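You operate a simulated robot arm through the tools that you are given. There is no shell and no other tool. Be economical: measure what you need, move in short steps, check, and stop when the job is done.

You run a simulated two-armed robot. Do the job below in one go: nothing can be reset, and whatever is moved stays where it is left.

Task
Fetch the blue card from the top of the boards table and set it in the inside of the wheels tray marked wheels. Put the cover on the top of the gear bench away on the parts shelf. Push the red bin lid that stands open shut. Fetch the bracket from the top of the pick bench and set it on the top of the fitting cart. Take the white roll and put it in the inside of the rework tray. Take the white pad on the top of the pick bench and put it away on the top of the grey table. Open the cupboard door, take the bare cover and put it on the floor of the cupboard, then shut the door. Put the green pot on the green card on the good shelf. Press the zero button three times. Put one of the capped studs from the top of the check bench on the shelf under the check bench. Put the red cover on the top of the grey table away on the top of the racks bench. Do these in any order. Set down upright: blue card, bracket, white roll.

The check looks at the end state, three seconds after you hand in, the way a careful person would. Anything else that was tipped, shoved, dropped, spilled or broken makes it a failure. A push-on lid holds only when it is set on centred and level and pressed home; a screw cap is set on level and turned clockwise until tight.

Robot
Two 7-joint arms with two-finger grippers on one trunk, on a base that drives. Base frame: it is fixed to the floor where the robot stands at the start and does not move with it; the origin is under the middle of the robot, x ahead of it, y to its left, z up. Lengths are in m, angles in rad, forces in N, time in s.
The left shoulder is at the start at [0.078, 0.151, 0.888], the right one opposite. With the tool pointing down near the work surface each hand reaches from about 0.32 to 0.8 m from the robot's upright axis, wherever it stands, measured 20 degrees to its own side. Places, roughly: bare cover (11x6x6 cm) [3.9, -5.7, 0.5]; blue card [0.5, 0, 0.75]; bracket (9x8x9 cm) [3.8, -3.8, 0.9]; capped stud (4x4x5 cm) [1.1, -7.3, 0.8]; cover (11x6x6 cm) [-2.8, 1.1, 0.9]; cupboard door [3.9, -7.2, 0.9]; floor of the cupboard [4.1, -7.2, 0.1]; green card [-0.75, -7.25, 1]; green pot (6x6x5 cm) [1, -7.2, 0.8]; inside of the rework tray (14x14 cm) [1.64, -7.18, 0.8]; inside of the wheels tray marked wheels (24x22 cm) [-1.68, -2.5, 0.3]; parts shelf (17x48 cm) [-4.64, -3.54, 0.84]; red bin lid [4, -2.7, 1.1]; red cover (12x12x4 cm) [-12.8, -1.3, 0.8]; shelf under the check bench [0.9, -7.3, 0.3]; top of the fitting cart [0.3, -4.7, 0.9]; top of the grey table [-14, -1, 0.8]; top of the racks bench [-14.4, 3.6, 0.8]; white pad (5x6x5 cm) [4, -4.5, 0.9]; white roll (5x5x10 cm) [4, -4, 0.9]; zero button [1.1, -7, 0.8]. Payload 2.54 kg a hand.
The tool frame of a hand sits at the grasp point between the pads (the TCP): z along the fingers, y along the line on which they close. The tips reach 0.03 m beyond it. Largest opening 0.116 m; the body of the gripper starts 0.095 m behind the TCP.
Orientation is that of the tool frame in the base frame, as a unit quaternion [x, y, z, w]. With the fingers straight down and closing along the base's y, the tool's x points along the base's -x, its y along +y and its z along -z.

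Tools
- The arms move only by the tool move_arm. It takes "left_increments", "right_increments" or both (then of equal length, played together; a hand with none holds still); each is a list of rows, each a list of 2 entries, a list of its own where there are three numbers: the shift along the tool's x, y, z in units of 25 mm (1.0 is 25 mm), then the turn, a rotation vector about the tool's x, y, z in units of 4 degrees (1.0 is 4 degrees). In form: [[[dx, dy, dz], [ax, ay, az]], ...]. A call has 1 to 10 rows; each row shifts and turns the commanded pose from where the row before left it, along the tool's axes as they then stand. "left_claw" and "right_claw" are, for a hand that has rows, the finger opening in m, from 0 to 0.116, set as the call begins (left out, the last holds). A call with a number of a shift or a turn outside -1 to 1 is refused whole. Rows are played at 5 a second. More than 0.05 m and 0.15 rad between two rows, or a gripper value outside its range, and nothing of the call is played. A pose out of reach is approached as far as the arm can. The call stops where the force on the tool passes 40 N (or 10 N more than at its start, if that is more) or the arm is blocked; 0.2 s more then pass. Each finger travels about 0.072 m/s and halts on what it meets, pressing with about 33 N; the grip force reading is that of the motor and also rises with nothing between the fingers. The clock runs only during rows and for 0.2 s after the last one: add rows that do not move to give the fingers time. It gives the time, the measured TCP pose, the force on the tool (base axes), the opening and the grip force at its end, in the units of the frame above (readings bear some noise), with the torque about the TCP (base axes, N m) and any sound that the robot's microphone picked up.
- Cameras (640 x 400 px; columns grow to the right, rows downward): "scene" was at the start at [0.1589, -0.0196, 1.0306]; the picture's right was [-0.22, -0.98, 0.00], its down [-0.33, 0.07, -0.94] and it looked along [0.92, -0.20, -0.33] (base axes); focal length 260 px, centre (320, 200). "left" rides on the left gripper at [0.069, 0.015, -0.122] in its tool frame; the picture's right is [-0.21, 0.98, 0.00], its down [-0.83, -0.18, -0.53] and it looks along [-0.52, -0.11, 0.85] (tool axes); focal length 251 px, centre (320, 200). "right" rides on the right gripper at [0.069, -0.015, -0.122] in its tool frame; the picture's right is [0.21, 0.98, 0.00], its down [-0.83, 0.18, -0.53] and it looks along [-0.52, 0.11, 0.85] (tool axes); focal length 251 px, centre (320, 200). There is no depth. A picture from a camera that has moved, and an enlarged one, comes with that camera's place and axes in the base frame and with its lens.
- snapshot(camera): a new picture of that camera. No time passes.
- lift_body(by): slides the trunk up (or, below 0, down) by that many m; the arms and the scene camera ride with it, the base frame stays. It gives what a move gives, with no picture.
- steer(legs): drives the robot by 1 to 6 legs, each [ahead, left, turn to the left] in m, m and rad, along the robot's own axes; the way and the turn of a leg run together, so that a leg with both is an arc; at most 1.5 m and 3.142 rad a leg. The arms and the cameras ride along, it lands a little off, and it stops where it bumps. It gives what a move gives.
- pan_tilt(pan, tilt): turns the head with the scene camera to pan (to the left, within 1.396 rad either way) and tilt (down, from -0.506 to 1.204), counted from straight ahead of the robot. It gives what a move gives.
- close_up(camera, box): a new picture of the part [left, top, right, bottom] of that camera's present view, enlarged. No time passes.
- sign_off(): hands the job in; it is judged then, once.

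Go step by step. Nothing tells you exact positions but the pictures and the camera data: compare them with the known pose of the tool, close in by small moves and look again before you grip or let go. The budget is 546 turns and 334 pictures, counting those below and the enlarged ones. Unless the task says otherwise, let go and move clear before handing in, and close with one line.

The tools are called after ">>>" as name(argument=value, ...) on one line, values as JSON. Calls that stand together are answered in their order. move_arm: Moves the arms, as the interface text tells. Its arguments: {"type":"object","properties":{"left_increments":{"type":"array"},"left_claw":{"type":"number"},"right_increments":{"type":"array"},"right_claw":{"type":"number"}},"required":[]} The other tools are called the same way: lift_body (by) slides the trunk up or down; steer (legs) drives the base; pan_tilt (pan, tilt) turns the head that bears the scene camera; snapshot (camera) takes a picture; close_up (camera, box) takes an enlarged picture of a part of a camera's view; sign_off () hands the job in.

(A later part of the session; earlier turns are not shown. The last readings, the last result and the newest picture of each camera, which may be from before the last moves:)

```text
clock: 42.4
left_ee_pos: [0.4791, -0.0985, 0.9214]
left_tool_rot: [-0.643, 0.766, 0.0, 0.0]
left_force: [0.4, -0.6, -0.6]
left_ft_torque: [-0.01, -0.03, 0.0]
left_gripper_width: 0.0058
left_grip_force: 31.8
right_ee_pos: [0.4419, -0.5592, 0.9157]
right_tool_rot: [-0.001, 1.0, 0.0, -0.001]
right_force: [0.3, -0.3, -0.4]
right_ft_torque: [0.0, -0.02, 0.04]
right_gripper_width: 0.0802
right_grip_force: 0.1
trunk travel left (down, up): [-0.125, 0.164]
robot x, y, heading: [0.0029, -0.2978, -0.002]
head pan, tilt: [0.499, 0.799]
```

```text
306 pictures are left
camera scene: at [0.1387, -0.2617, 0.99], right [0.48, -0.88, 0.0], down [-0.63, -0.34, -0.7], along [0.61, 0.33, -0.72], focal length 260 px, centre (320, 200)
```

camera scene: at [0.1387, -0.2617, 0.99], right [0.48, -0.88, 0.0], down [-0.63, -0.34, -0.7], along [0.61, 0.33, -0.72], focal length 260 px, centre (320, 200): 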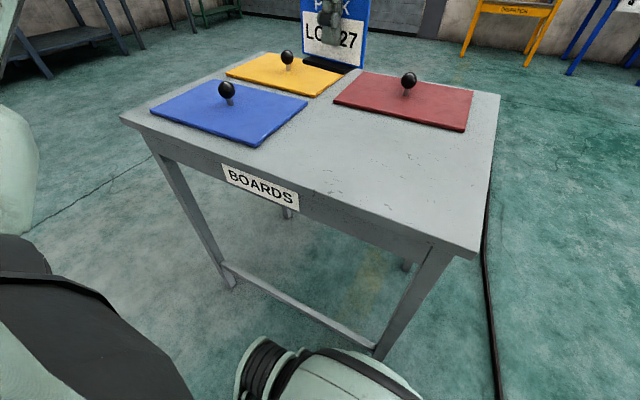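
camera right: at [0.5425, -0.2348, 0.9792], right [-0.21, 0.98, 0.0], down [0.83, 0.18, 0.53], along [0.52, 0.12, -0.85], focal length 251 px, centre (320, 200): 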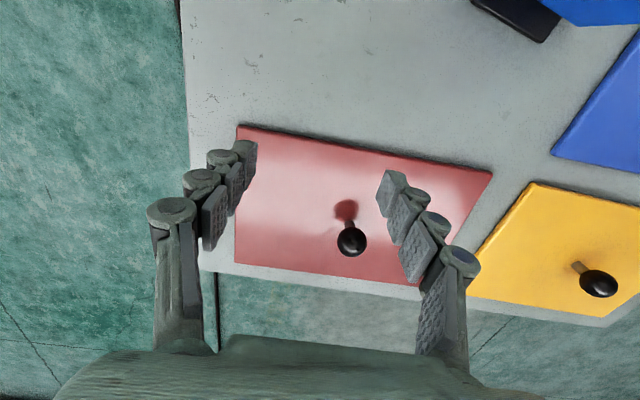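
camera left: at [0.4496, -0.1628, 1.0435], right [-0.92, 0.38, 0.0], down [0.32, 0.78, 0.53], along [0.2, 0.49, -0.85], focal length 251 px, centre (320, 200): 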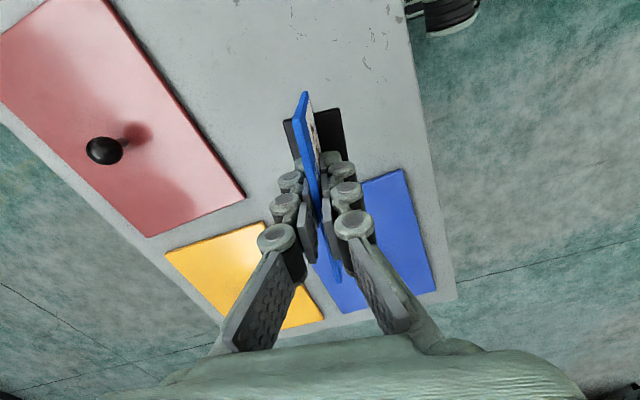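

The card is held firmly. I'll back away from the table, turn toward the wheels tray (about [-1.68, -2.5]) and look.

>>> steer(legs=[[-0.7, 0, 0], [0, 0, -1.99]])

>>> pan_tilt(pan=0, tilt=0.4)

>>> snapshot(camera="scene")

```text
clock: 51.2
left_ee_pos: [-0.7261, -0.8175, 0.9192]
left_tool_rot: [0.308, 0.951, 0.0, -0.001]
left_force: [0.5, -0.2, -0.7]
left_ft_torque: [0.02, 0.02, 0.0]
left_gripper_width: 0.0061
left_grip_force: 31.8
right_ee_pos: [-1.1249, -0.5842, 0.9171]
right_tool_rot: [0.847, 0.532, 0.0, 0.0]
right_force: [0.6, 0.8, 0.4]
right_ft_torque: [0.01, -0.03, 0.01]
right_gripper_width: 0.0803
right_grip_force: 0.0
trunk travel left (down, up): [-0.125, 0.164]
robot x, y, heading: [-0.7028, -0.2998, -2.02]
head pan, tilt: [0.499, 0.799]
```

```text
clock: 52.1
left_ee_pos: [-0.727, -0.8175, 0.9203]
left_tool_rot: [0.307, 0.952, 0.0, 0.0]
left_force: [0.5, -0.2, -0.3]
left_ft_torque: [-0.04, 0.03, -0.01]
left_gripper_width: 0.0064
left_grip_force: 31.5
right_ee_pos: [-1.1246, -0.5852, 0.9168]
right_tool_rot: [0.846, 0.532, 0.0, 0.001]
right_force: [-0.4, -0.4, 0.8]
right_ft_torque: [0.01, 0.02, 0.0]
right_gripper_width: 0.0797
right_grip_force: 0.0
trunk travel left (down, up): [-0.125, 0.164]
robot x, y, heading: [-0.6986, -0.2963, -2.023]
head pan, tilt: [0.0, 0.4]
```

```text
305 pictures are left
camera scene: at [-0.7709, -0.4433, 1.025], right [-0.9, 0.43, 0.0], down [0.17, 0.35, -0.92], along [-0.4, -0.83, -0.39], focal length 260 px, centre (320, 200)
```

scene: 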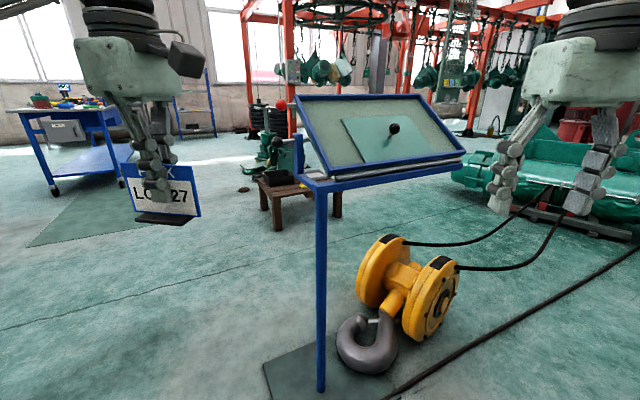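

A tilted frame on a post stands ahead, so I need to go around it. Looking left before driving.

>>> pan_tilt(pan=0.9, tilt=0.5)

>>> snapshot(camera="scene")

>>> pan_tilt(pan=-0.9, tilt=0.5)

>>> snapshot(camera="scene")

```text
clock: 53.3
left_ee_pos: [-0.7256, -0.8182, 0.9195]
left_tool_rot: [0.308, 0.951, -0.001, 0.0]
left_force: [-0.7, -0.2, 0.3]
left_ft_torque: [-0.01, 0.03, -0.01]
left_gripper_width: 0.0063
left_grip_force: 32.3
right_ee_pos: [-1.1251, -0.5852, 0.9166]
right_tool_rot: [0.847, 0.532, 0.0, 0.0]
right_force: [-0.3, -0.9, -0.9]
right_ft_torque: [0.02, -0.05, 0.0]
right_gripper_width: 0.0803
right_grip_force: 0.1
trunk travel left (down, up): [-0.125, 0.164]
robot x, y, heading: [-0.7027, -0.2979, -2.018]
head pan, tilt: [0.901, 0.499]
```

```text
304 pictures are left
camera scene: at [-0.6911, -0.4418, 1.016], right [-0.9, -0.44, 0.0], down [-0.21, 0.43, -0.88], along [0.38, -0.79, -0.48], focal length 260 px, centre (320, 200)
```

scene: 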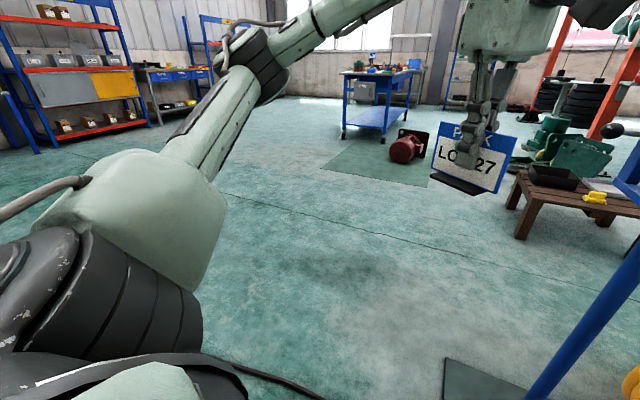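

```text
clock: 55.1
left_ee_pos: [-0.7261, -0.8171, 0.9201]
left_tool_rot: [0.308, 0.951, 0.0, -0.001]
left_force: [0.3, -0.2, 0.5]
left_ft_torque: [-0.02, 0.0, 0.0]
left_gripper_width: 0.006
left_grip_force: 32.1
right_ee_pos: [-1.1243, -0.584, 0.9164]
right_tool_rot: [0.847, 0.531, 0.0, 0.0]
right_force: [-0.4, -1.2, -0.5]
right_ft_torque: [-0.04, -0.01, 0.01]
right_gripper_width: 0.0798
right_grip_force: 0.0
trunk travel left (down, up): [-0.125, 0.164]
robot x, y, heading: [-0.7033, -0.3011, -2.013]
head pan, tilt: [-0.901, 0.499]
```

```text
303 pictures are left
camera scene: at [-0.8195, -0.3799, 1.016], right [-0.22, 0.98, 0.0], down [0.47, 0.11, -0.88], along [-0.86, -0.19, -0.48], focal length 260 px, centre (320, 200)
```

scene: 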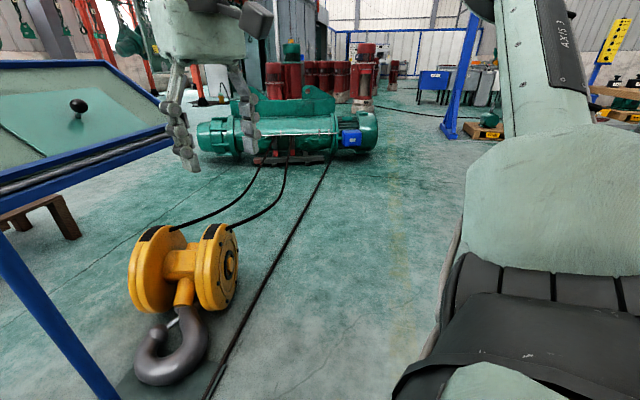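

The low wooden bench with trays lies beyond the post. I'll pass the post on its left side and face the bench.

>>> steer(legs=[[0, 0.8, 0], [1.3, 0, 0], [0, 0, -0.58]])

>>> pan_tilt(pan=0, tilt=0.6)

>>> snapshot(camera="scene")

```text
clock: 70.5
left_ee_pos: [-0.8513, -2.2259, 0.919]
left_tool_rot: [0.549, 0.836, -0.001, 0.0]
left_force: [-0.5, 0.8, -1.2]
left_ft_torque: [0.02, 0.01, 0.02]
left_gripper_width: 0.0057
left_grip_force: 31.9
right_ee_pos: [-1.0737, -1.8211, 0.9172]
right_tool_rot: [0.958, 0.288, 0.0, 0.0]
right_force: [0.4, 1.3, -0.5]
right_ft_torque: [-0.03, -0.01, 0.02]
right_gripper_width: 0.08
right_grip_force: 0.1
trunk travel left (down, up): [-0.125, 0.164]
robot x, y, heading: [-0.5617, -1.7941, -2.557]
head pan, tilt: [-0.901, 0.499]
```

```text
clock: 71.7
left_ee_pos: [-0.8515, -2.2245, 0.9212]
left_tool_rot: [0.549, 0.836, -0.001, 0.0]
left_force: [-0.1, 0.5, 0.3]
left_ft_torque: [-0.01, 0.02, -0.01]
left_gripper_width: 0.0058
left_grip_force: 31.3
right_ee_pos: [-1.074, -1.8218, 0.9159]
right_tool_rot: [0.957, 0.289, 0.001, 0.0]
right_force: [0.1, 0.6, 0.1]
right_ft_torque: [0.02, 0.01, -0.01]
right_gripper_width: 0.08
right_grip_force: 0.0
trunk travel left (down, up): [-0.125, 0.164]
robot x, y, heading: [-0.5607, -1.792, -2.555]
head pan, tilt: [0.0, 0.6]
```

```text
302 pictures are left
camera scene: at [-0.6949, -1.879, 1.0069], right [-0.55, 0.83, 0.0], down [0.47, 0.31, -0.83], along [-0.69, -0.45, -0.56], focal length 260 px, centre (320, 200)
```

scene: 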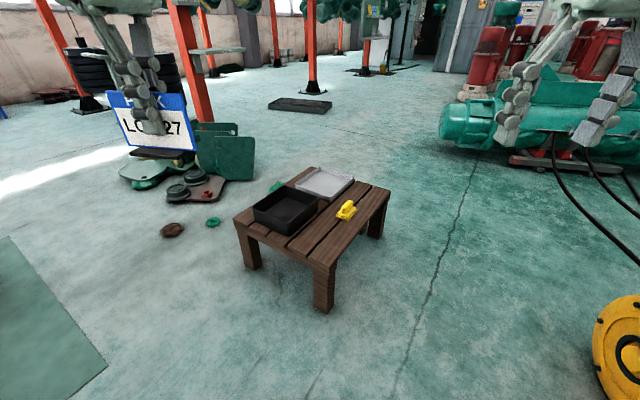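

>>> close_up(camera="scene", box=[220, 140, 400, 260])

```text
3.33 times, centred on (310, 200) of scene
camera zoom: at [-0.6949, -1.879, 1.0069], right [-0.55, 0.83, 0.0], down [0.47, 0.31, -0.83], along [-0.69, -0.45, -0.56], focal length 866 px, centre (353, 200)
```

zoom: 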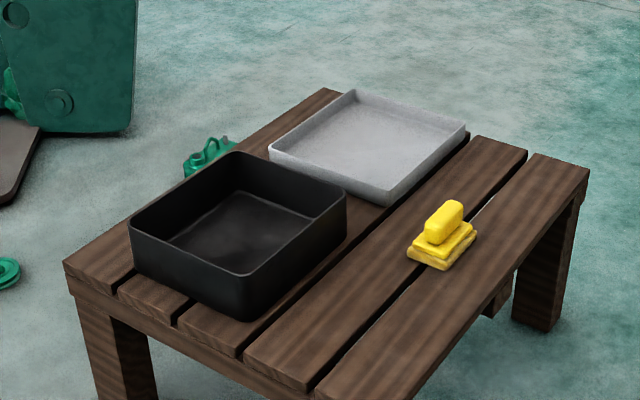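

The grey tray's centre comes out at [-1.68, -2.50], matching the wheels tray. Before squeezing in between it and the hook block, I'll check the base's own footprint.

>>> pan_tilt(pan=0, tilt=1.2)

>>> snapshot(camera="scene")

>>> pan_tilt(pan=-0.8, tilt=0.6)

>>> snapshot(camera="scene")

```text
clock: 72.7
left_ee_pos: [-0.8512, -2.225, 0.92]
left_tool_rot: [0.549, 0.836, -0.001, 0.0]
left_force: [-0.3, 0.0, 0.0]
left_ft_torque: [-0.02, -0.02, -0.03]
left_gripper_width: 0.0061
left_grip_force: 31.7
right_ee_pos: [-1.0749, -1.8231, 0.9164]
right_tool_rot: [0.958, 0.288, 0.0, 0.0]
right_force: [0.4, -0.7, 0.9]
right_ft_torque: [0.0, 0.02, 0.01]
right_gripper_width: 0.0796
right_grip_force: 0.2
trunk travel left (down, up): [-0.125, 0.164]
robot x, y, heading: [-0.5688, -1.7928, -2.555]
head pan, tilt: [0.0, 1.201]
```

```text
300 pictures are left
camera scene: at [-0.6678, -1.8612, 0.9623], right [-0.55, 0.83, 0.0], down [0.78, 0.51, -0.36], along [-0.3, -0.2, -0.93], focal length 260 px, centre (320, 200)
```

scene: 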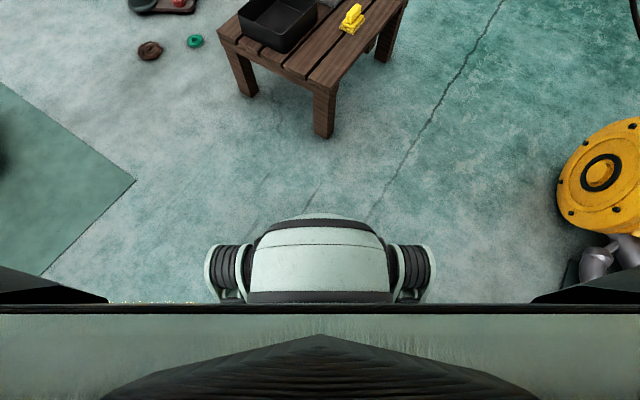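

```text
clock: 73.8
left_ee_pos: [-0.8507, -2.2258, 0.92]
left_tool_rot: [0.549, 0.836, 0.0, -0.001]
left_force: [-0.4, 0.2, -1.1]
left_ft_torque: [0.01, -0.01, 0.02]
left_gripper_width: 0.006
left_grip_force: 32.3
right_ee_pos: [-1.0744, -1.8213, 0.9164]
right_tool_rot: [0.957, 0.289, 0.0, 0.0]
right_force: [-0.6, 0.3, -0.3]
right_ft_torque: [-0.02, 0.0, 0.0]
right_gripper_width: 0.0799
right_grip_force: 0.1
trunk travel left (down, up): [-0.125, 0.164]
robot x, y, heading: [-0.5661, -1.7948, -2.555]
head pan, tilt: [-0.799, 0.6]
```

```text
299 pictures are left
camera scene: at [-0.7075, -1.8116, 1.0068], right [0.21, 0.98, 0.0], down [0.55, -0.12, -0.82], along [-0.81, 0.18, -0.57], focal length 260 px, centre (320, 200)
```

scene: 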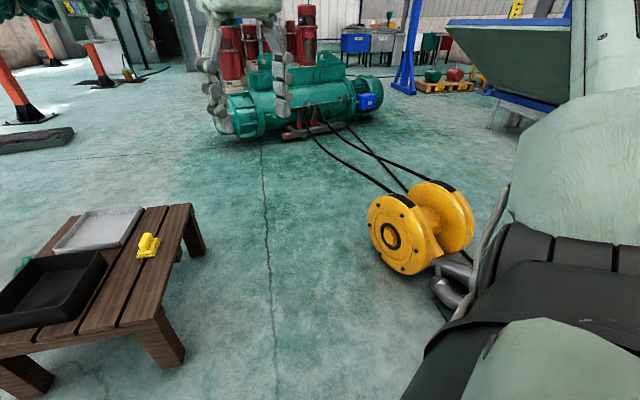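

Footprint is about ±0.33 m, front 0.35 m; the gap (~0.94 m) is enough. I'll face south and strafe west along y≈-1.73.

>>> steer(legs=[[0, 0, 0.984], [-0.065, 0, 0]])

```text
clock: 77.3
left_ee_pos: [-0.3788, -2.2147, 0.9192]
left_tool_rot: [0.106, 0.994, 0.0, 0.0]
left_force: [-0.1, 0.9, -0.5]
left_ft_torque: [0.0, -0.02, -0.01]
left_gripper_width: 0.0061
left_grip_force: 31.6
right_ee_pos: [-0.8351, -2.1609, 0.9173]
right_tool_rot: [0.72, 0.694, 0.0, 0.0]
right_force: [0.0, 0.7, -0.1]
right_ft_torque: [-0.03, 0.03, -0.01]
right_gripper_width: 0.0799
right_grip_force: 0.2
trunk travel left (down, up): [-0.125, 0.164]
robot x, y, heading: [-0.5623, -1.7294, -1.609]
head pan, tilt: [-0.799, 0.6]
```

>>> steer(legs=[[0, 0, 0.038], [0, -1.4, 0], [0, -0.4, 0]])

>>> snapshot(camera="scene")

```text
clock: 95.0
left_ee_pos: [-2.1337, -2.1981, 0.9191]
left_tool_rot: [0.093, 0.996, -0.001, 0.0]
left_force: [-0.9, -0.2, -0.7]
left_ft_torque: [0.0, -0.01, 0.0]
left_gripper_width: 0.0059
left_grip_force: 32.0
right_ee_pos: [-2.594, -2.1559, 0.9159]
right_tool_rot: [0.711, 0.703, 0.0, 0.0]
right_force: [-0.5, 0.0, -0.7]
right_ft_torque: [-0.03, 0.02, 0.01]
right_gripper_width: 0.0797
right_grip_force: 0.0
trunk travel left (down, up): [-0.125, 0.164]
robot x, y, heading: [-2.3331, -1.7153, -1.583]
head pan, tilt: [-0.799, 0.6]
```

```text
298 pictures are left
camera scene: at [-2.3967, -1.846, 1.0069], right [-0.69, 0.72, 0.0], down [0.41, 0.39, -0.83], along [-0.6, -0.57, -0.56], focal length 260 px, centre (320, 200)
```

scene: 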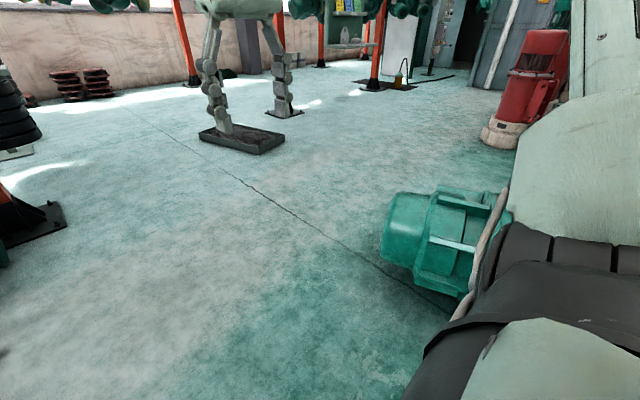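

Clear. I'll move south a bit, turn to face +x, and strafe to stand west of the bench; then lower the trunk.

>>> steer(legs=[[0.2, -0.03, 0], [0, 0, 1.57], [0, -0.76, 0]])

>>> lift_body(by=-0.12)

>>> pan_tilt(pan=0.2, tilt=0.9)

>>> snapshot(camera="scene")

```text
clock: 107.7
left_ee_pos: [-1.9047, -2.4675, 0.9205]
left_tool_rot: [-0.634, 0.773, -0.001, 0.0]
left_force: [0.6, -0.9, 0.7]
left_ft_torque: [-0.02, -0.02, -0.03]
left_gripper_width: 0.0061
left_grip_force: 32.0
right_ee_pos: [-1.9511, -2.9274, 0.916]
right_tool_rot: [0.011, 1.0, 0.0, 0.0]
right_force: [-0.7, -0.1, -0.8]
right_ft_torque: [0.02, -0.01, 0.02]
right_gripper_width: 0.0799
right_grip_force: 0.0
trunk travel left (down, up): [-0.125, 0.164]
robot x, y, heading: [-2.3919, -2.6599, -0.015]
head pan, tilt: [-0.799, 0.6]
```

```text
clock: 109.2
left_ee_pos: [-1.9054, -2.4681, 0.8002]
left_tool_rot: [-0.634, 0.773, -0.001, 0.001]
left_force: [-0.6, 0.2, -1.3]
left_ft_torque: [-0.04, 0.0, -0.01]
left_gripper_width: 0.0061
left_grip_force: 31.3
right_ee_pos: [-1.9511, -2.9273, 0.7972]
right_tool_rot: [0.01, 1.0, 0.0, 0.0]
right_force: [-0.2, -0.4, -0.8]
right_ft_torque: [-0.02, 0.0, -0.01]
right_gripper_width: 0.08
right_grip_force: 0.1
trunk travel left (down, up): [-0.005, 0.284]
robot x, y, heading: [-2.3849, -2.6574, -0.024]
head pan, tilt: [-0.799, 0.6]
```

```text
clock: 110.4
left_ee_pos: [-1.9044, -2.4671, 0.7998]
left_tool_rot: [-0.635, 0.773, -0.001, 0.001]
left_force: [0.4, 0.3, 0.2]
left_ft_torque: [0.0, 0.04, 0.02]
left_gripper_width: 0.0059
left_grip_force: 31.8
right_ee_pos: [-1.952, -2.9266, 0.7964]
right_tool_rot: [0.011, 1.0, 0.0, 0.0]
right_force: [0.6, -0.1, -0.2]
right_ft_torque: [0.01, -0.02, -0.02]
right_gripper_width: 0.0798
right_grip_force: 0.1
trunk travel left (down, up): [-0.005, 0.284]
robot x, y, heading: [-2.3872, -2.6612, -0.023]
head pan, tilt: [0.201, 0.901]
```

```text
297 pictures are left
camera scene: at [-2.2452, -2.6474, 0.8621], right [0.18, -0.98, 0.0], down [-0.77, -0.14, -0.62], along [0.61, 0.11, -0.78], focal length 260 px, centre (320, 200)
```

scene: 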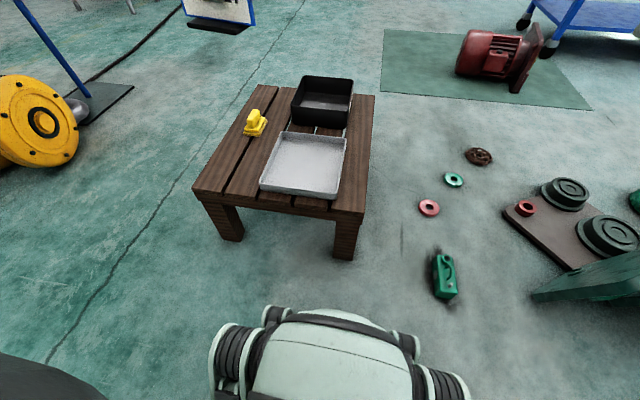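

>>> close_up(camera="scene", box=[220, 70, 380, 230])

```text
2.50 times, centred on (300, 150) of scene
camera zoom: at [-2.2452, -2.6474, 0.8621], right [0.18, -0.98, 0.0], down [-0.77, -0.14, -0.62], along [0.61, 0.11, -0.78], focal length 650 px, centre (370, 325)
```

zoom: 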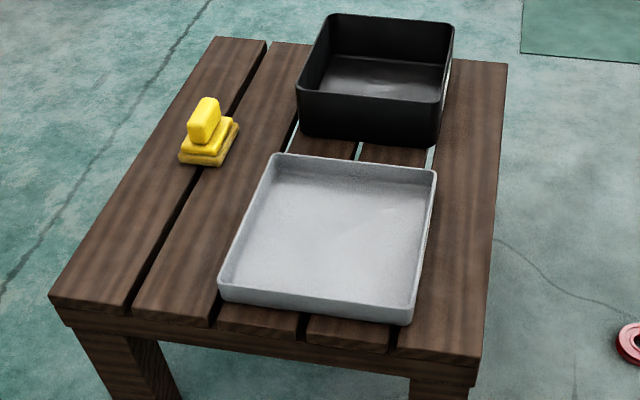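

The grey tray is at [-1.68, -2.50]. I'll creep forward 0.12 m, position the card above the tray and go down part way.

>>> steer(legs=[[0.12, 0, 0.02]])

>>> move_arm(left_increments=[[[0.1, -0.88, 0], [0, 0, 0]], [[0.1, -0.88, 0], [0, 0, 0]], [[0.1, -0.88, 0], [0, 0, 0]], [[0.1, -0.88, 0], [0, 0, 0]], [[0.1, -0.88, 0], [0, 0, 0]], [[0, 0, 1], [0, 0, 0]], [[0, 0, 1], [0, 0, 0]], [[0, 0, 1], [0, 0, 0]], [[0, 0, 1], [0, 0, 0]], [[0, 0, 1], [0, 0, 0]]])

>>> move_arm(left_increments=[[[0, 0, 1], [0, 0, 0]], [[0, 0, 1], [0, 0, 0]], [[0, 0, 1], [0, 0, 0]], [[0, 0, 1], [0, 0, 0]], [[0, 0, 1], [0, 0, 0]], [[0, 0, 1], [0, 0, 0]], [[0, 0, 1], [0, 0, 0]]])

>>> snapshot(camera="scene")

>>> snapshot(camera="left")

```text
clock: 111.7
left_ee_pos: [-1.7899, -2.462, 0.7995]
left_tool_rot: [-0.642, 0.767, 0.0, 0.001]
left_force: [0.6, -0.2, -0.7]
left_ft_torque: [0.02, 0.0, 0.03]
left_gripper_width: 0.006
left_grip_force: 31.9
right_ee_pos: [-1.8275, -2.9204, 0.796]
right_tool_rot: [0.001, 1.0, 0.001, 0.0]
right_force: [-0.2, -0.2, 0.1]
right_ft_torque: [0.0, -0.03, -0.01]
right_gripper_width: 0.0802
right_grip_force: 0.1
trunk travel left (down, up): [-0.005, 0.284]
robot x, y, heading: [-2.2701, -2.6631, -0.0]
head pan, tilt: [0.201, 0.901]
```

```text
clock: 113.9
left_ee_pos: [-1.6836, -2.4919, 0.6738]
left_tool_rot: [-0.64, 0.769, 0.0, 0.001]
left_force: [0.4, -0.8, 0.0]
left_ft_torque: [0.0, -0.04, -0.02]
left_gripper_width: 0.0061
left_grip_force: 31.7
right_ee_pos: [-1.8293, -2.9206, 0.7961]
right_tool_rot: [0.001, 1.0, 0.0, 0.0]
right_force: [0.3, 0.1, -0.7]
right_ft_torque: [0.05, 0.01, 0.0]
right_gripper_width: 0.08
right_grip_force: 0.0
trunk travel left (down, up): [-0.005, 0.284]
robot x, y, heading: [-2.2669, -2.6596, 0.002]
head pan, tilt: [0.201, 0.901]
```

```text
clock: 115.5
left_ee_pos: [-1.6834, -2.4929, 0.4979]
left_tool_rot: [-0.64, 0.768, -0.001, 0.0]
left_force: [-0.5, -0.1, -0.2]
left_ft_torque: [-0.02, 0.0, 0.03]
left_gripper_width: 0.006
left_grip_force: 32.0
right_ee_pos: [-1.8285, -2.9205, 0.7966]
right_tool_rot: [0.001, 1.0, 0.0, 0.0]
right_force: [-0.9, 0.5, 0.3]
right_ft_torque: [0.02, -0.03, 0.01]
right_gripper_width: 0.08
right_grip_force: 0.0
trunk travel left (down, up): [-0.005, 0.284]
robot x, y, heading: [-2.2728, -2.6609, -0.004]
head pan, tilt: [0.201, 0.901]
```

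```text
295 pictures are left
camera scene: at [-2.1274, -2.6463, 0.8621], right [0.2, -0.98, 0.0], down [-0.77, -0.15, -0.62], along [0.61, 0.12, -0.78], focal length 260 px, centre (320, 200)
```

scene: 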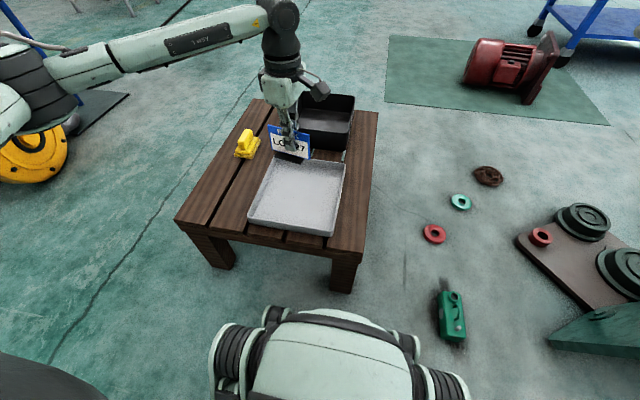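

```text
294 pictures are left
camera left: at [-1.7123, -2.5573, 0.6206], right [-0.92, 0.39, 0.0], down [0.32, 0.78, 0.53], along [0.21, 0.49, -0.85], focal length 251 px, centre (320, 200)
```

left: 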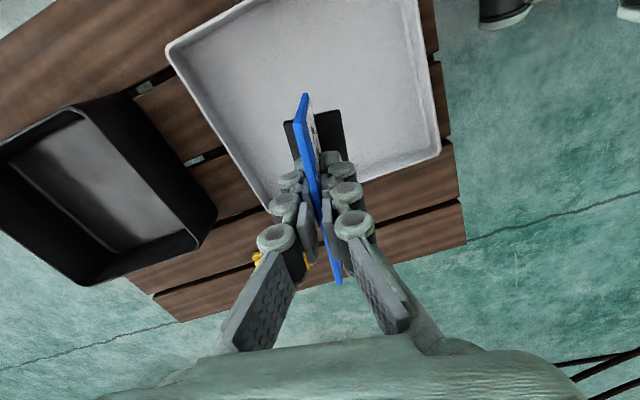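

Card is over the tray, whose centre I get at [-1.687, -2.505]. Lowering.

>>> move_arm(left_increments=[[[0.5, 0, 0], [0, 0, 0]], [[0, 0, 1], [0, 0, 0]], [[0, 0, 1], [0, 0, 0]], [[0, 0, 1], [0, 0, 0]], [[0, 0, 1], [0, 0, 0]], [[0, 0, 0.8], [0, 0, 0]]])

>>> close_up(camera="scene", box=[220, 100, 380, 250])

```text
clock: 116.9
left_ee_pos: [-1.6882, -2.5032, 0.3825]
left_tool_rot: [-0.642, 0.767, 0.0, 0.0]
left_force: [0.4, 0.0, -0.3]
left_ft_torque: [0.0, 0.01, -0.01]
left_gripper_width: 0.006
left_grip_force: 31.7
right_ee_pos: [-1.8305, -2.9204, 0.796]
right_tool_rot: [0.0, 1.0, 0.001, 0.0]
right_force: [-0.7, 0.2, -0.1]
right_ft_torque: [-0.02, 0.0, -0.01]
right_gripper_width: 0.08
right_grip_force: 0.0
trunk travel left (down, up): [-0.005, 0.284]
robot x, y, heading: [-2.2735, -2.6638, -0.003]
head pan, tilt: [0.201, 0.901]
```

```text
2.67 times, centred on (300, 175) of scene
camera zoom: at [-2.1273, -2.6463, 0.8621], right [0.2, -0.98, 0.0], down [-0.77, -0.15, -0.62], along [0.61, 0.12, -0.78], focal length 693 px, centre (373, 267)
```

zoom: 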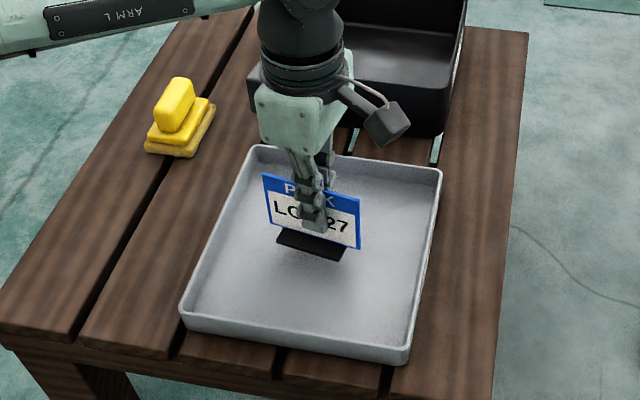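

Nicely centred. Lowering in small steps until contact.

>>> move_arm(left_increments=[[[0, 0, 0.3], [0, 0, 0]], [[0, 0, 0.2], [0, 0, 0]], [[0, 0, 0.2], [0, 0, 0]]])

```text
clock: 117.7
left_ee_pos: [-1.6866, -2.5053, 0.3626]
left_tool_rot: [-0.64, 0.768, -0.002, 0.001]
left_force: [0.0, 0.1, -0.4]
left_ft_torque: [0.03, -0.01, -0.01]
left_gripper_width: 0.006
left_grip_force: 31.9
right_ee_pos: [-1.8296, -2.9203, 0.7967]
right_tool_rot: [0.001, 1.0, 0.0, 0.0]
right_force: [0.1, 0.2, 0.0]
right_ft_torque: [-0.01, 0.02, 0.02]
right_gripper_width: 0.0799
right_grip_force: 0.1
trunk travel left (down, up): [-0.005, 0.284]
robot x, y, heading: [-2.2682, -2.6631, -0.005]
head pan, tilt: [0.201, 0.901]
```

>>> move_arm(left_increments=[[[0, 0, 0.15], [0, 0, 0]], [[0, 0, 0.1], [0, 0, 0]], [[0, 0, 0], [0, 0, 0]]])

>>> close_up(camera="scene", box=[250, 140, 350, 215])

```text
clock: 118.5
left_ee_pos: [-1.6863, -2.5055, 0.3588]
left_tool_rot: [-0.641, 0.768, -0.002, 0.002]
left_force: [-4.7, -0.6, 16.9]
left_ft_torque: [0.15, 0.15, -0.04]
left_gripper_width: 0.006
left_grip_force: 31.5
right_ee_pos: [-1.8282, -2.921, 0.7964]
right_tool_rot: [0.001, 1.0, 0.0, 0.001]
right_force: [0.4, 0.1, -0.9]
right_ft_torque: [0.04, -0.02, -0.02]
right_gripper_width: 0.0798
right_grip_force: 0.1
trunk travel left (down, up): [-0.005, 0.284]
robot x, y, heading: [-2.2705, -2.6633, -0.004]
head pan, tilt: [0.201, 0.901]
```

```text
5.33 times, centred on (300, 178) of scene
camera zoom: at [-2.1283, -2.6465, 0.8626], right [0.2, -0.98, 0.0], down [-0.77, -0.15, -0.62], along [0.61, 0.12, -0.78], focal length 1386 px, centre (427, 320)
```

zoom: 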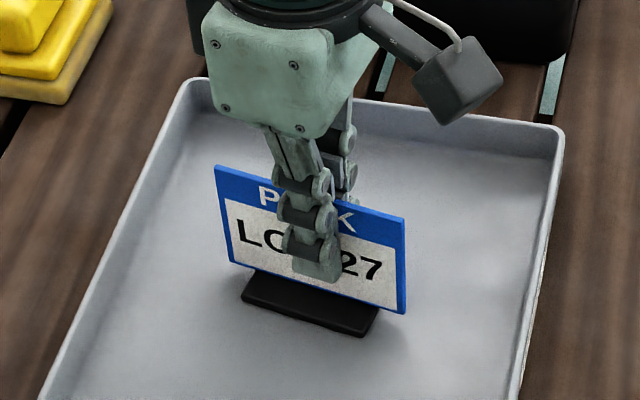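

Contact made (17 N). Easing, opening and rising clear.

>>> move_arm(left_increments=[[[0, 0, -0.1], [0, 0, 0]], [[0, 0, 0], [0, 0, 0]]])

>>> move_arm(left_increments=[[[0, 0, 0], [0, 0, 0]], [[0, 0, 0], [0, 0, 0]], [[0, 0, 0], [0, 0, 0]], [[0, 0, 0], [0, 0, 0]], [[0, 0, -0.5], [0, 0, 0]], [[0, 0, -1], [0, 0, 0]], [[0, 0, -1], [0, 0, 0]], [[0, 0, -1], [0, 0, 0]], [[0, 0, -1], [0, 0, 0]], [[0, 0, -1], [0, 0, 0]]], left_claw=0.06)

>>> close_up(camera="scene", box=[220, 100, 380, 250])

```text
clock: 119.1
left_ee_pos: [-1.6859, -2.5054, 0.3596]
left_tool_rot: [-0.641, 0.767, -0.002, 0.0]
left_force: [0.1, -3.0, 9.3]
left_ft_torque: [-0.07, 0.04, 0.0]
left_gripper_width: 0.0062
left_grip_force: 31.6
right_ee_pos: [-1.8297, -2.9205, 0.7968]
right_tool_rot: [0.002, 1.0, 0.0, 0.001]
right_force: [0.9, -0.4, -0.2]
right_ft_torque: [0.04, -0.01, 0.0]
right_gripper_width: 0.08
right_grip_force: 0.1
trunk travel left (down, up): [-0.005, 0.284]
robot x, y, heading: [-2.2691, -2.6644, -0.007]
head pan, tilt: [0.201, 0.901]
```

```text
clock: 121.3
left_ee_pos: [-1.6899, -2.5048, 0.4959]
left_tool_rot: [-0.642, 0.767, -0.001, 0.001]
left_force: [-0.7, 0.4, -0.5]
left_ft_torque: [0.02, 0.0, -0.03]
left_gripper_width: 0.0599
left_grip_force: 0.1
right_ee_pos: [-1.8294, -2.9215, 0.7968]
right_tool_rot: [0.001, 1.0, 0.0, -0.001]
right_force: [1.2, -0.2, 0.9]
right_ft_torque: [-0.02, 0.0, 0.02]
right_gripper_width: 0.0799
right_grip_force: 0.0
trunk travel left (down, up): [-0.005, 0.284]
robot x, y, heading: [-2.2719, -2.6611, -0.005]
head pan, tilt: [0.201, 0.901]
```

```text
2.67 times, centred on (300, 175) of scene
camera zoom: at [-2.1273, -2.6462, 0.8621], right [0.2, -0.98, 0.0], down [-0.77, -0.15, -0.62], along [0.61, 0.12, -0.78], focal length 693 px, centre (373, 267)
```

zoom: 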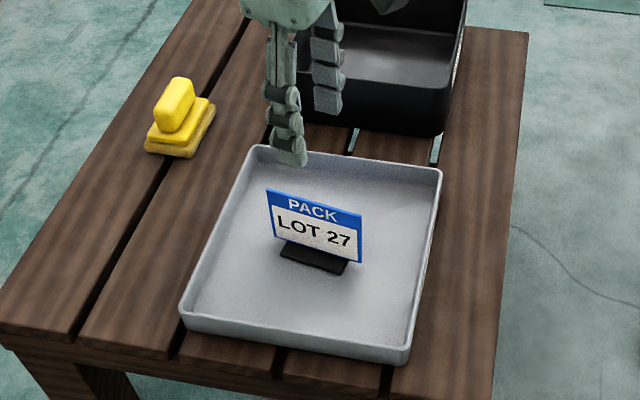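

The blue card stands upright in the tray. Next: the cover on the gear bench at about [-2.8, 1.1]. I'll raise the arm, square it again, restore the trunk, and back off.

>>> move_arm(left_increments=[[[0, 0, -1], [0, 0, 1]], [[0, 0, -1], [0, 0, 1]], [[0, 0, -1], [0, 0, 1]], [[0, 0, -1], [0, 0, 1]], [[0, 0, -1], [0, 0, 1]], [[0, 0, -1], [0, 0, 1]], [[0, 0, -1], [0, 0, 1]], [[0, 0, -1], [0, 0, 1]], [[0, 0, -1], [0, 0, 1]], [[0, 0, -1], [0, 0, 1]]])

>>> move_arm(left_increments=[[[0, 0, -1], [0, 0, 1]], [[0, 0, -1], [0, 0, 1]], [[0, 0, -1], [0, 0, 1]], [[0, 0, -1], [0, 0, 1]], [[1, 0, 0], [0, 0, 1]], [[1, 0, 0], [0, 0, 1]], [[1, 0, 0], [0, 0, 1]], [[1, 0, 0], [0, 0, 1]], [[1, 0, 0], [0, 0, 1]], [[1, 0, 0], [0, 0, 0.97]]])

>>> lift_body(by=0.12)

>>> pan_tilt(pan=1.3, tilt=0.4)

>>> snapshot(camera="scene")

```text
clock: 123.5
left_ee_pos: [-1.6868, -2.5036, 0.7457]
left_tool_rot: [-0.34, 0.94, -0.002, 0.001]
left_force: [-0.6, 1.0, 0.5]
left_ft_torque: [-0.04, 0.02, -0.01]
left_gripper_width: 0.0599
left_grip_force: 0.0
right_ee_pos: [-1.8291, -2.9208, 0.7965]
right_tool_rot: [0.001, 1.0, 0.0, 0.0]
right_force: [0.1, 0.2, 0.3]
right_ft_torque: [0.02, 0.02, -0.03]
right_gripper_width: 0.0801
right_grip_force: 0.0
trunk travel left (down, up): [-0.005, 0.284]
robot x, y, heading: [-2.27, -2.6574, -0.002]
head pan, tilt: [0.201, 0.901]
```

```text
clock: 125.7
left_ee_pos: [-1.8285, -2.5382, 0.8478]
left_tool_rot: [0.002, 1.0, 0.001, 0.001]
left_force: [0.3, -0.6, 0.5]
left_ft_torque: [0.0, 0.02, -0.01]
left_gripper_width: 0.0599
left_grip_force: 0.0
right_ee_pos: [-1.8293, -2.9205, 0.7964]
right_tool_rot: [0.002, 1.0, 0.0, -0.001]
right_force: [-0.6, 0.5, 0.0]
right_ft_torque: [0.0, 0.03, 0.0]
right_gripper_width: 0.0802
right_grip_force: 0.1
trunk travel left (down, up): [-0.005, 0.284]
robot x, y, heading: [-2.2682, -2.6628, 0.001]
head pan, tilt: [0.201, 0.901]
```

```text
clock: 127.2
left_ee_pos: [-1.8307, -2.5376, 0.9678]
left_tool_rot: [0.001, 1.0, 0.0, 0.001]
left_force: [-0.8, 0.4, 0.0]
left_ft_torque: [0.01, 0.0, 0.02]
left_gripper_width: 0.0599
left_grip_force: 0.1
right_ee_pos: [-1.8274, -2.921, 0.9157]
right_tool_rot: [0.001, 1.0, 0.0, 0.0]
right_force: [0.9, 0.2, -0.2]
right_ft_torque: [0.02, -0.01, 0.0]
right_gripper_width: 0.0799
right_grip_force: 0.0
trunk travel left (down, up): [-0.125, 0.164]
robot x, y, heading: [-2.2701, -2.664, -0.001]
head pan, tilt: [0.201, 0.901]
```

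```text
clock: 128.5
left_ee_pos: [-1.8298, -2.5364, 0.968]
left_tool_rot: [0.001, 1.0, -0.001, 0.001]
left_force: [0.2, -0.3, -0.3]
left_ft_torque: [-0.02, 0.01, 0.04]
left_gripper_width: 0.06
left_grip_force: 0.0
right_ee_pos: [-1.8287, -2.9201, 0.9159]
right_tool_rot: [0.001, 1.0, 0.0, -0.001]
right_force: [-0.1, -0.5, -0.2]
right_ft_torque: [0.03, -0.02, 0.02]
right_gripper_width: 0.0801
right_grip_force: 0.1
trunk travel left (down, up): [-0.125, 0.164]
robot x, y, heading: [-2.2656, -2.6614, -0.001]
head pan, tilt: [1.3, 0.4]
```

```text
290 pictures are left
camera scene: at [-2.1763, -2.5719, 1.0251], right [0.96, -0.27, 0.0], down [-0.11, -0.37, -0.92], along [0.25, 0.89, -0.39], focal length 260 px, centre (320, 200)
```

scene: 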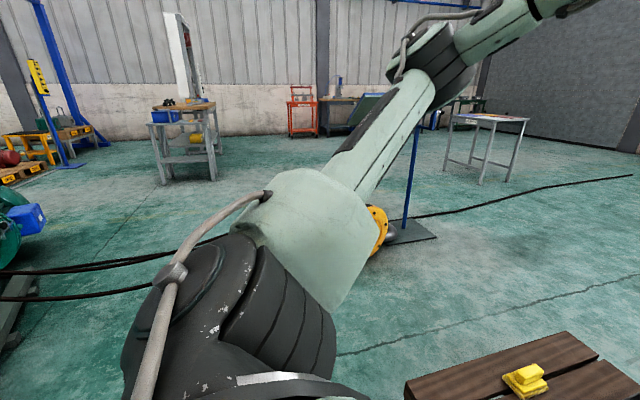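

The gear bench is visible to the north, but cables and the hook block lie between. I'll retrace my way through the gap.

>>> steer(legs=[[-0.12, 0, 0], [0, 0.75, 0], [0, 0, -1.57], [-0.19, 0, 0]])

```text
clock: 142.0
left_ee_pos: [-2.2519, -2.1511, 0.9679]
left_tool_rot: [0.698, 0.716, -0.001, 0.001]
left_force: [0.2, -0.5, -0.4]
left_ft_torque: [0.0, 0.02, -0.01]
left_gripper_width: 0.0601
left_grip_force: 0.0
right_ee_pos: [-2.6353, -2.163, 0.9174]
right_tool_rot: [0.698, 0.716, 0.0, 0.0]
right_force: [0.7, 0.0, -0.4]
right_ft_torque: [-0.02, 0.01, -0.02]
right_gripper_width: 0.0799
right_grip_force: 0.0
trunk travel left (down, up): [-0.125, 0.164]
robot x, y, heading: [-2.3873, -1.7146, -1.544]
head pan, tilt: [1.3, 0.4]
```

>>> steer(legs=[[0.015, 0, -0.027], [0, 1.4, 0], [0, 0.6, 0]])

```text
clock: 161.4
left_ee_pos: [-0.3084, -2.1777, 0.9675]
left_tool_rot: [0.708, 0.706, -0.001, 0.001]
left_force: [0.9, 0.5, 0.2]
left_ft_torque: [0.04, 0.0, -0.01]
left_gripper_width: 0.06
left_grip_force: 0.1
right_ee_pos: [-0.6916, -2.1791, 0.9161]
right_tool_rot: [0.708, 0.706, 0.0, 0.0]
right_force: [0.6, -0.9, 0.0]
right_ft_torque: [0.03, 0.01, -0.01]
right_gripper_width: 0.08
right_grip_force: 0.1
trunk travel left (down, up): [-0.125, 0.164]
robot x, y, heading: [-0.4345, -1.7396, -1.574]
head pan, tilt: [1.3, 0.4]
```

Since I'm central again, I'll do the eastern jobs first and take the pad and gear cover on the final trip west. Turning to face east and looking.

>>> steer(legs=[[0, 0, 1.3]])

>>> pan_tilt(pan=0, tilt=0.25)

>>> snapshot(camera="scene")

>>> pan_tilt(pan=-0.9, tilt=0.25)

>>> snapshot(camera="scene")

```text
clock: 165.1
left_ee_pos: [0.0243, -1.7352, 0.9673]
left_tool_rot: [0.134, 0.991, 0.0, 0.001]
left_force: [-0.9, -0.3, 0.3]
left_ft_torque: [0.03, 0.0, -0.04]
left_gripper_width: 0.0601
left_grip_force: 0.0
right_ee_pos: [-0.0769, -2.1034, 0.9168]
right_tool_rot: [0.136, 0.991, 0.0, 0.0]
right_force: [0.0, -0.6, 0.4]
right_ft_torque: [-0.02, 0.01, 0.03]
right_gripper_width: 0.0798
right_grip_force: 0.1
trunk travel left (down, up): [-0.125, 0.164]
robot x, y, heading: [-0.4336, -1.7405, -0.277]
head pan, tilt: [1.3, 0.4]
```

```text
clock: 166.6
left_ee_pos: [0.0244, -1.7346, 0.9672]
left_tool_rot: [0.135, 0.991, 0.0, 0.001]
left_force: [-1.2, -0.2, 0.2]
left_ft_torque: [-0.01, 0.0, -0.02]
left_gripper_width: 0.06
left_grip_force: 0.0
right_ee_pos: [-0.0779, -2.1054, 0.9172]
right_tool_rot: [0.136, 0.991, 0.0, 0.001]
right_force: [-1.2, 0.3, -0.4]
right_ft_torque: [0.02, 0.01, 0.0]
right_gripper_width: 0.08
right_grip_force: 0.0
trunk travel left (down, up): [-0.125, 0.164]
robot x, y, heading: [-0.4368, -1.7386, -0.271]
head pan, tilt: [0.0, 0.25]
```

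```text
289 pictures are left
camera scene: at [-0.2774, -1.7808, 1.0391], right [-0.27, -0.96, 0.0], down [-0.24, 0.07, -0.97], along [0.93, -0.26, -0.25], focal length 260 px, centre (320, 200)
```

scene: 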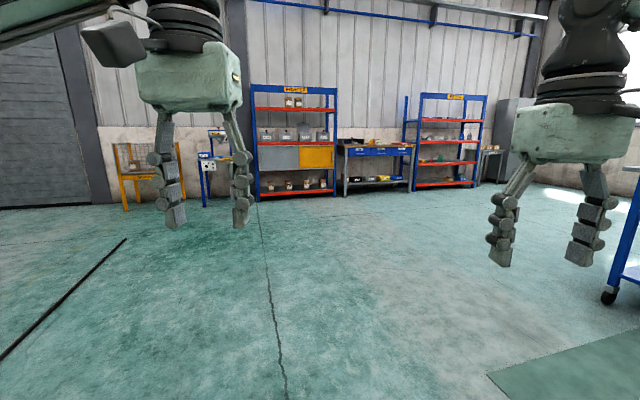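

```text
clock: 167.8
left_ee_pos: [0.0241, -1.7354, 0.9676]
left_tool_rot: [0.134, 0.991, 0.0, 0.001]
left_force: [0.1, -0.5, -0.2]
left_ft_torque: [-0.02, 0.01, -0.03]
left_gripper_width: 0.0603
left_grip_force: 0.2
right_ee_pos: [-0.0774, -2.1045, 0.9167]
right_tool_rot: [0.136, 0.991, 0.0, -0.001]
right_force: [-0.2, 0.5, -0.4]
right_ft_torque: [-0.03, 0.0, 0.0]
right_gripper_width: 0.0799
right_grip_force: 0.1
trunk travel left (down, up): [-0.125, 0.164]
robot x, y, heading: [-0.4305, -1.7422, -0.275]
head pan, tilt: [-0.901, 0.25]
```

```text
288 pictures are left
camera scene: at [-0.3311, -1.8419, 1.0391], right [-0.92, -0.39, 0.0], down [-0.1, 0.23, -0.97], along [0.38, -0.89, -0.25], focal length 260 px, centre (320, 200)
```

scene: 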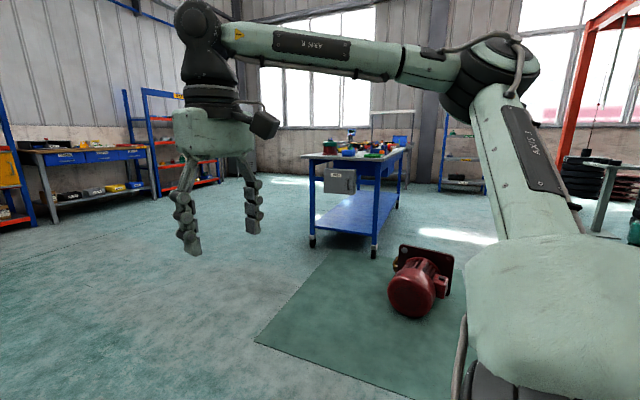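

Open floor toward the shelf with the bins at [4, -2.7]. Driving there.

>>> steer(legs=[[1.5, 0, 0], [1.5, 0, 0], [0.4, 0, 0], [0, 0, 0.27]])

>>> pan_tilt(pan=0, tilt=0.25)

>>> snapshot(camera="scene")

```text
clock: 185.4
left_ee_pos: [3.3397, -2.3733, 0.9668]
left_tool_rot: [-0.034, 0.999, 0.0, 0.001]
left_force: [-0.6, -1.0, 0.8]
left_ft_torque: [-0.02, -0.01, -0.02]
left_gripper_width: 0.0602
left_grip_force: 0.0
right_ee_pos: [3.3665, -2.755, 0.9162]
right_tool_rot: [-0.034, 0.999, -0.001, 0.0]
right_force: [-0.4, 0.1, 0.7]
right_ft_torque: [-0.02, -0.03, 0.03]
right_gripper_width: 0.0802
right_grip_force: 0.1
trunk travel left (down, up): [-0.125, 0.164]
robot x, y, heading: [2.9124, -2.5306, 0.073]
head pan, tilt: [-0.901, 0.25]
```

```text
clock: 186.6
left_ee_pos: [3.3399, -2.3747, 0.9673]
left_tool_rot: [-0.034, 0.999, 0.0, 0.001]
left_force: [0.3, 0.5, -0.4]
left_ft_torque: [-0.01, -0.01, 0.0]
left_gripper_width: 0.0598
left_grip_force: 0.0
right_ee_pos: [3.3671, -2.7568, 0.9173]
right_tool_rot: [-0.034, 0.999, 0.001, -0.001]
right_force: [-0.8, -1.1, -0.5]
right_ft_torque: [0.01, 0.01, -0.01]
right_gripper_width: 0.0799
right_grip_force: 0.1
trunk travel left (down, up): [-0.125, 0.164]
robot x, y, heading: [2.9082, -2.5296, 0.068]
head pan, tilt: [0.0, 0.25]
```

```text
287 pictures are left
camera scene: at [3.0708, -2.5179, 1.0391], right [0.07, -1.0, 0.0], down [-0.25, -0.02, -0.97], along [0.97, 0.06, -0.25], focal length 260 px, centre (320, 200)
```

scene: 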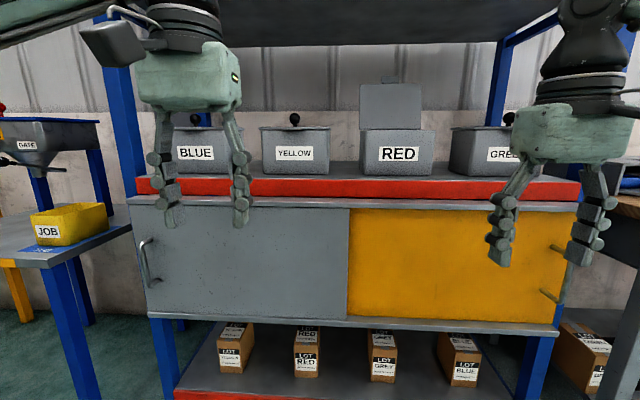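

The RED bin's lid stands open at the back. I'll raise the trunk for parallax and a better look into the shelf bay.

>>> close_up(camera="scene", box=[220, 40, 540, 220])

>>> lift_body(by=0.16)

>>> snapshot(camera="scene")

```text
2.00 times, centred on (380, 130) of scene
camera zoom: at [3.0708, -2.5179, 1.0391], right [0.07, -1.0, 0.0], down [-0.25, -0.02, -0.97], along [0.97, 0.06, -0.25], focal length 520 px, centre (200, 340)
```

zoom: 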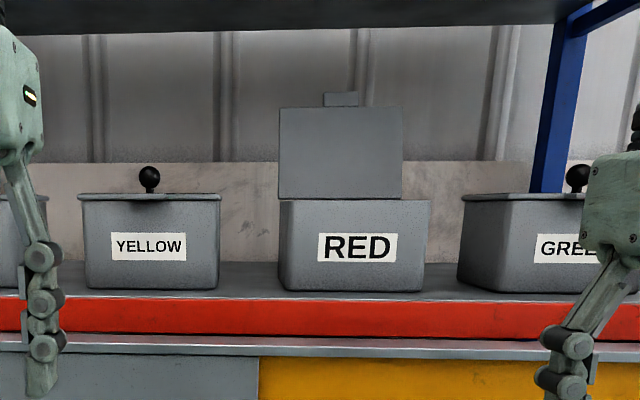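

```text
clock: 188.5
left_ee_pos: [3.3399, -2.3742, 1.128]
left_tool_rot: [-0.034, 0.999, 0.0, 0.001]
left_force: [1.0, -0.5, 0.6]
left_ft_torque: [-0.01, 0.02, -0.01]
left_gripper_width: 0.0601
left_grip_force: 0.2
right_ee_pos: [3.3686, -2.757, 1.0757]
right_tool_rot: [-0.034, 0.999, 0.0, 0.0]
right_force: [0.1, -0.6, -0.6]
right_ft_torque: [0.05, 0.04, -0.03]
right_gripper_width: 0.08
right_grip_force: 0.1
trunk travel left (down, up): [-0.285, 0.004]
robot x, y, heading: [2.9079, -2.5284, 0.064]
head pan, tilt: [0.0, 0.25]
```

```text
285 pictures are left
camera scene: at [3.0709, -2.5178, 1.199], right [0.07, -1.0, 0.0], down [-0.25, -0.02, -0.97], along [0.97, 0.07, -0.25], focal length 260 px, centre (320, 200)
```

scene: 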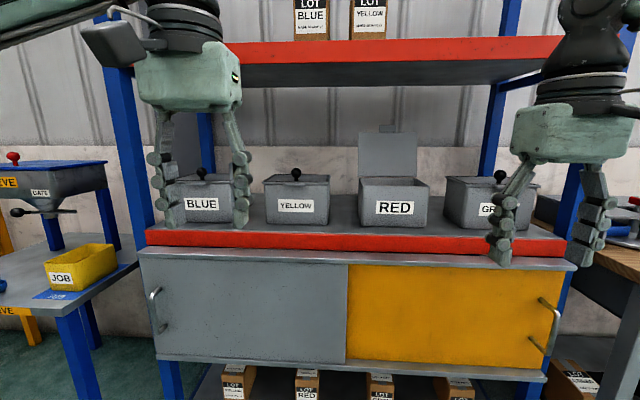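

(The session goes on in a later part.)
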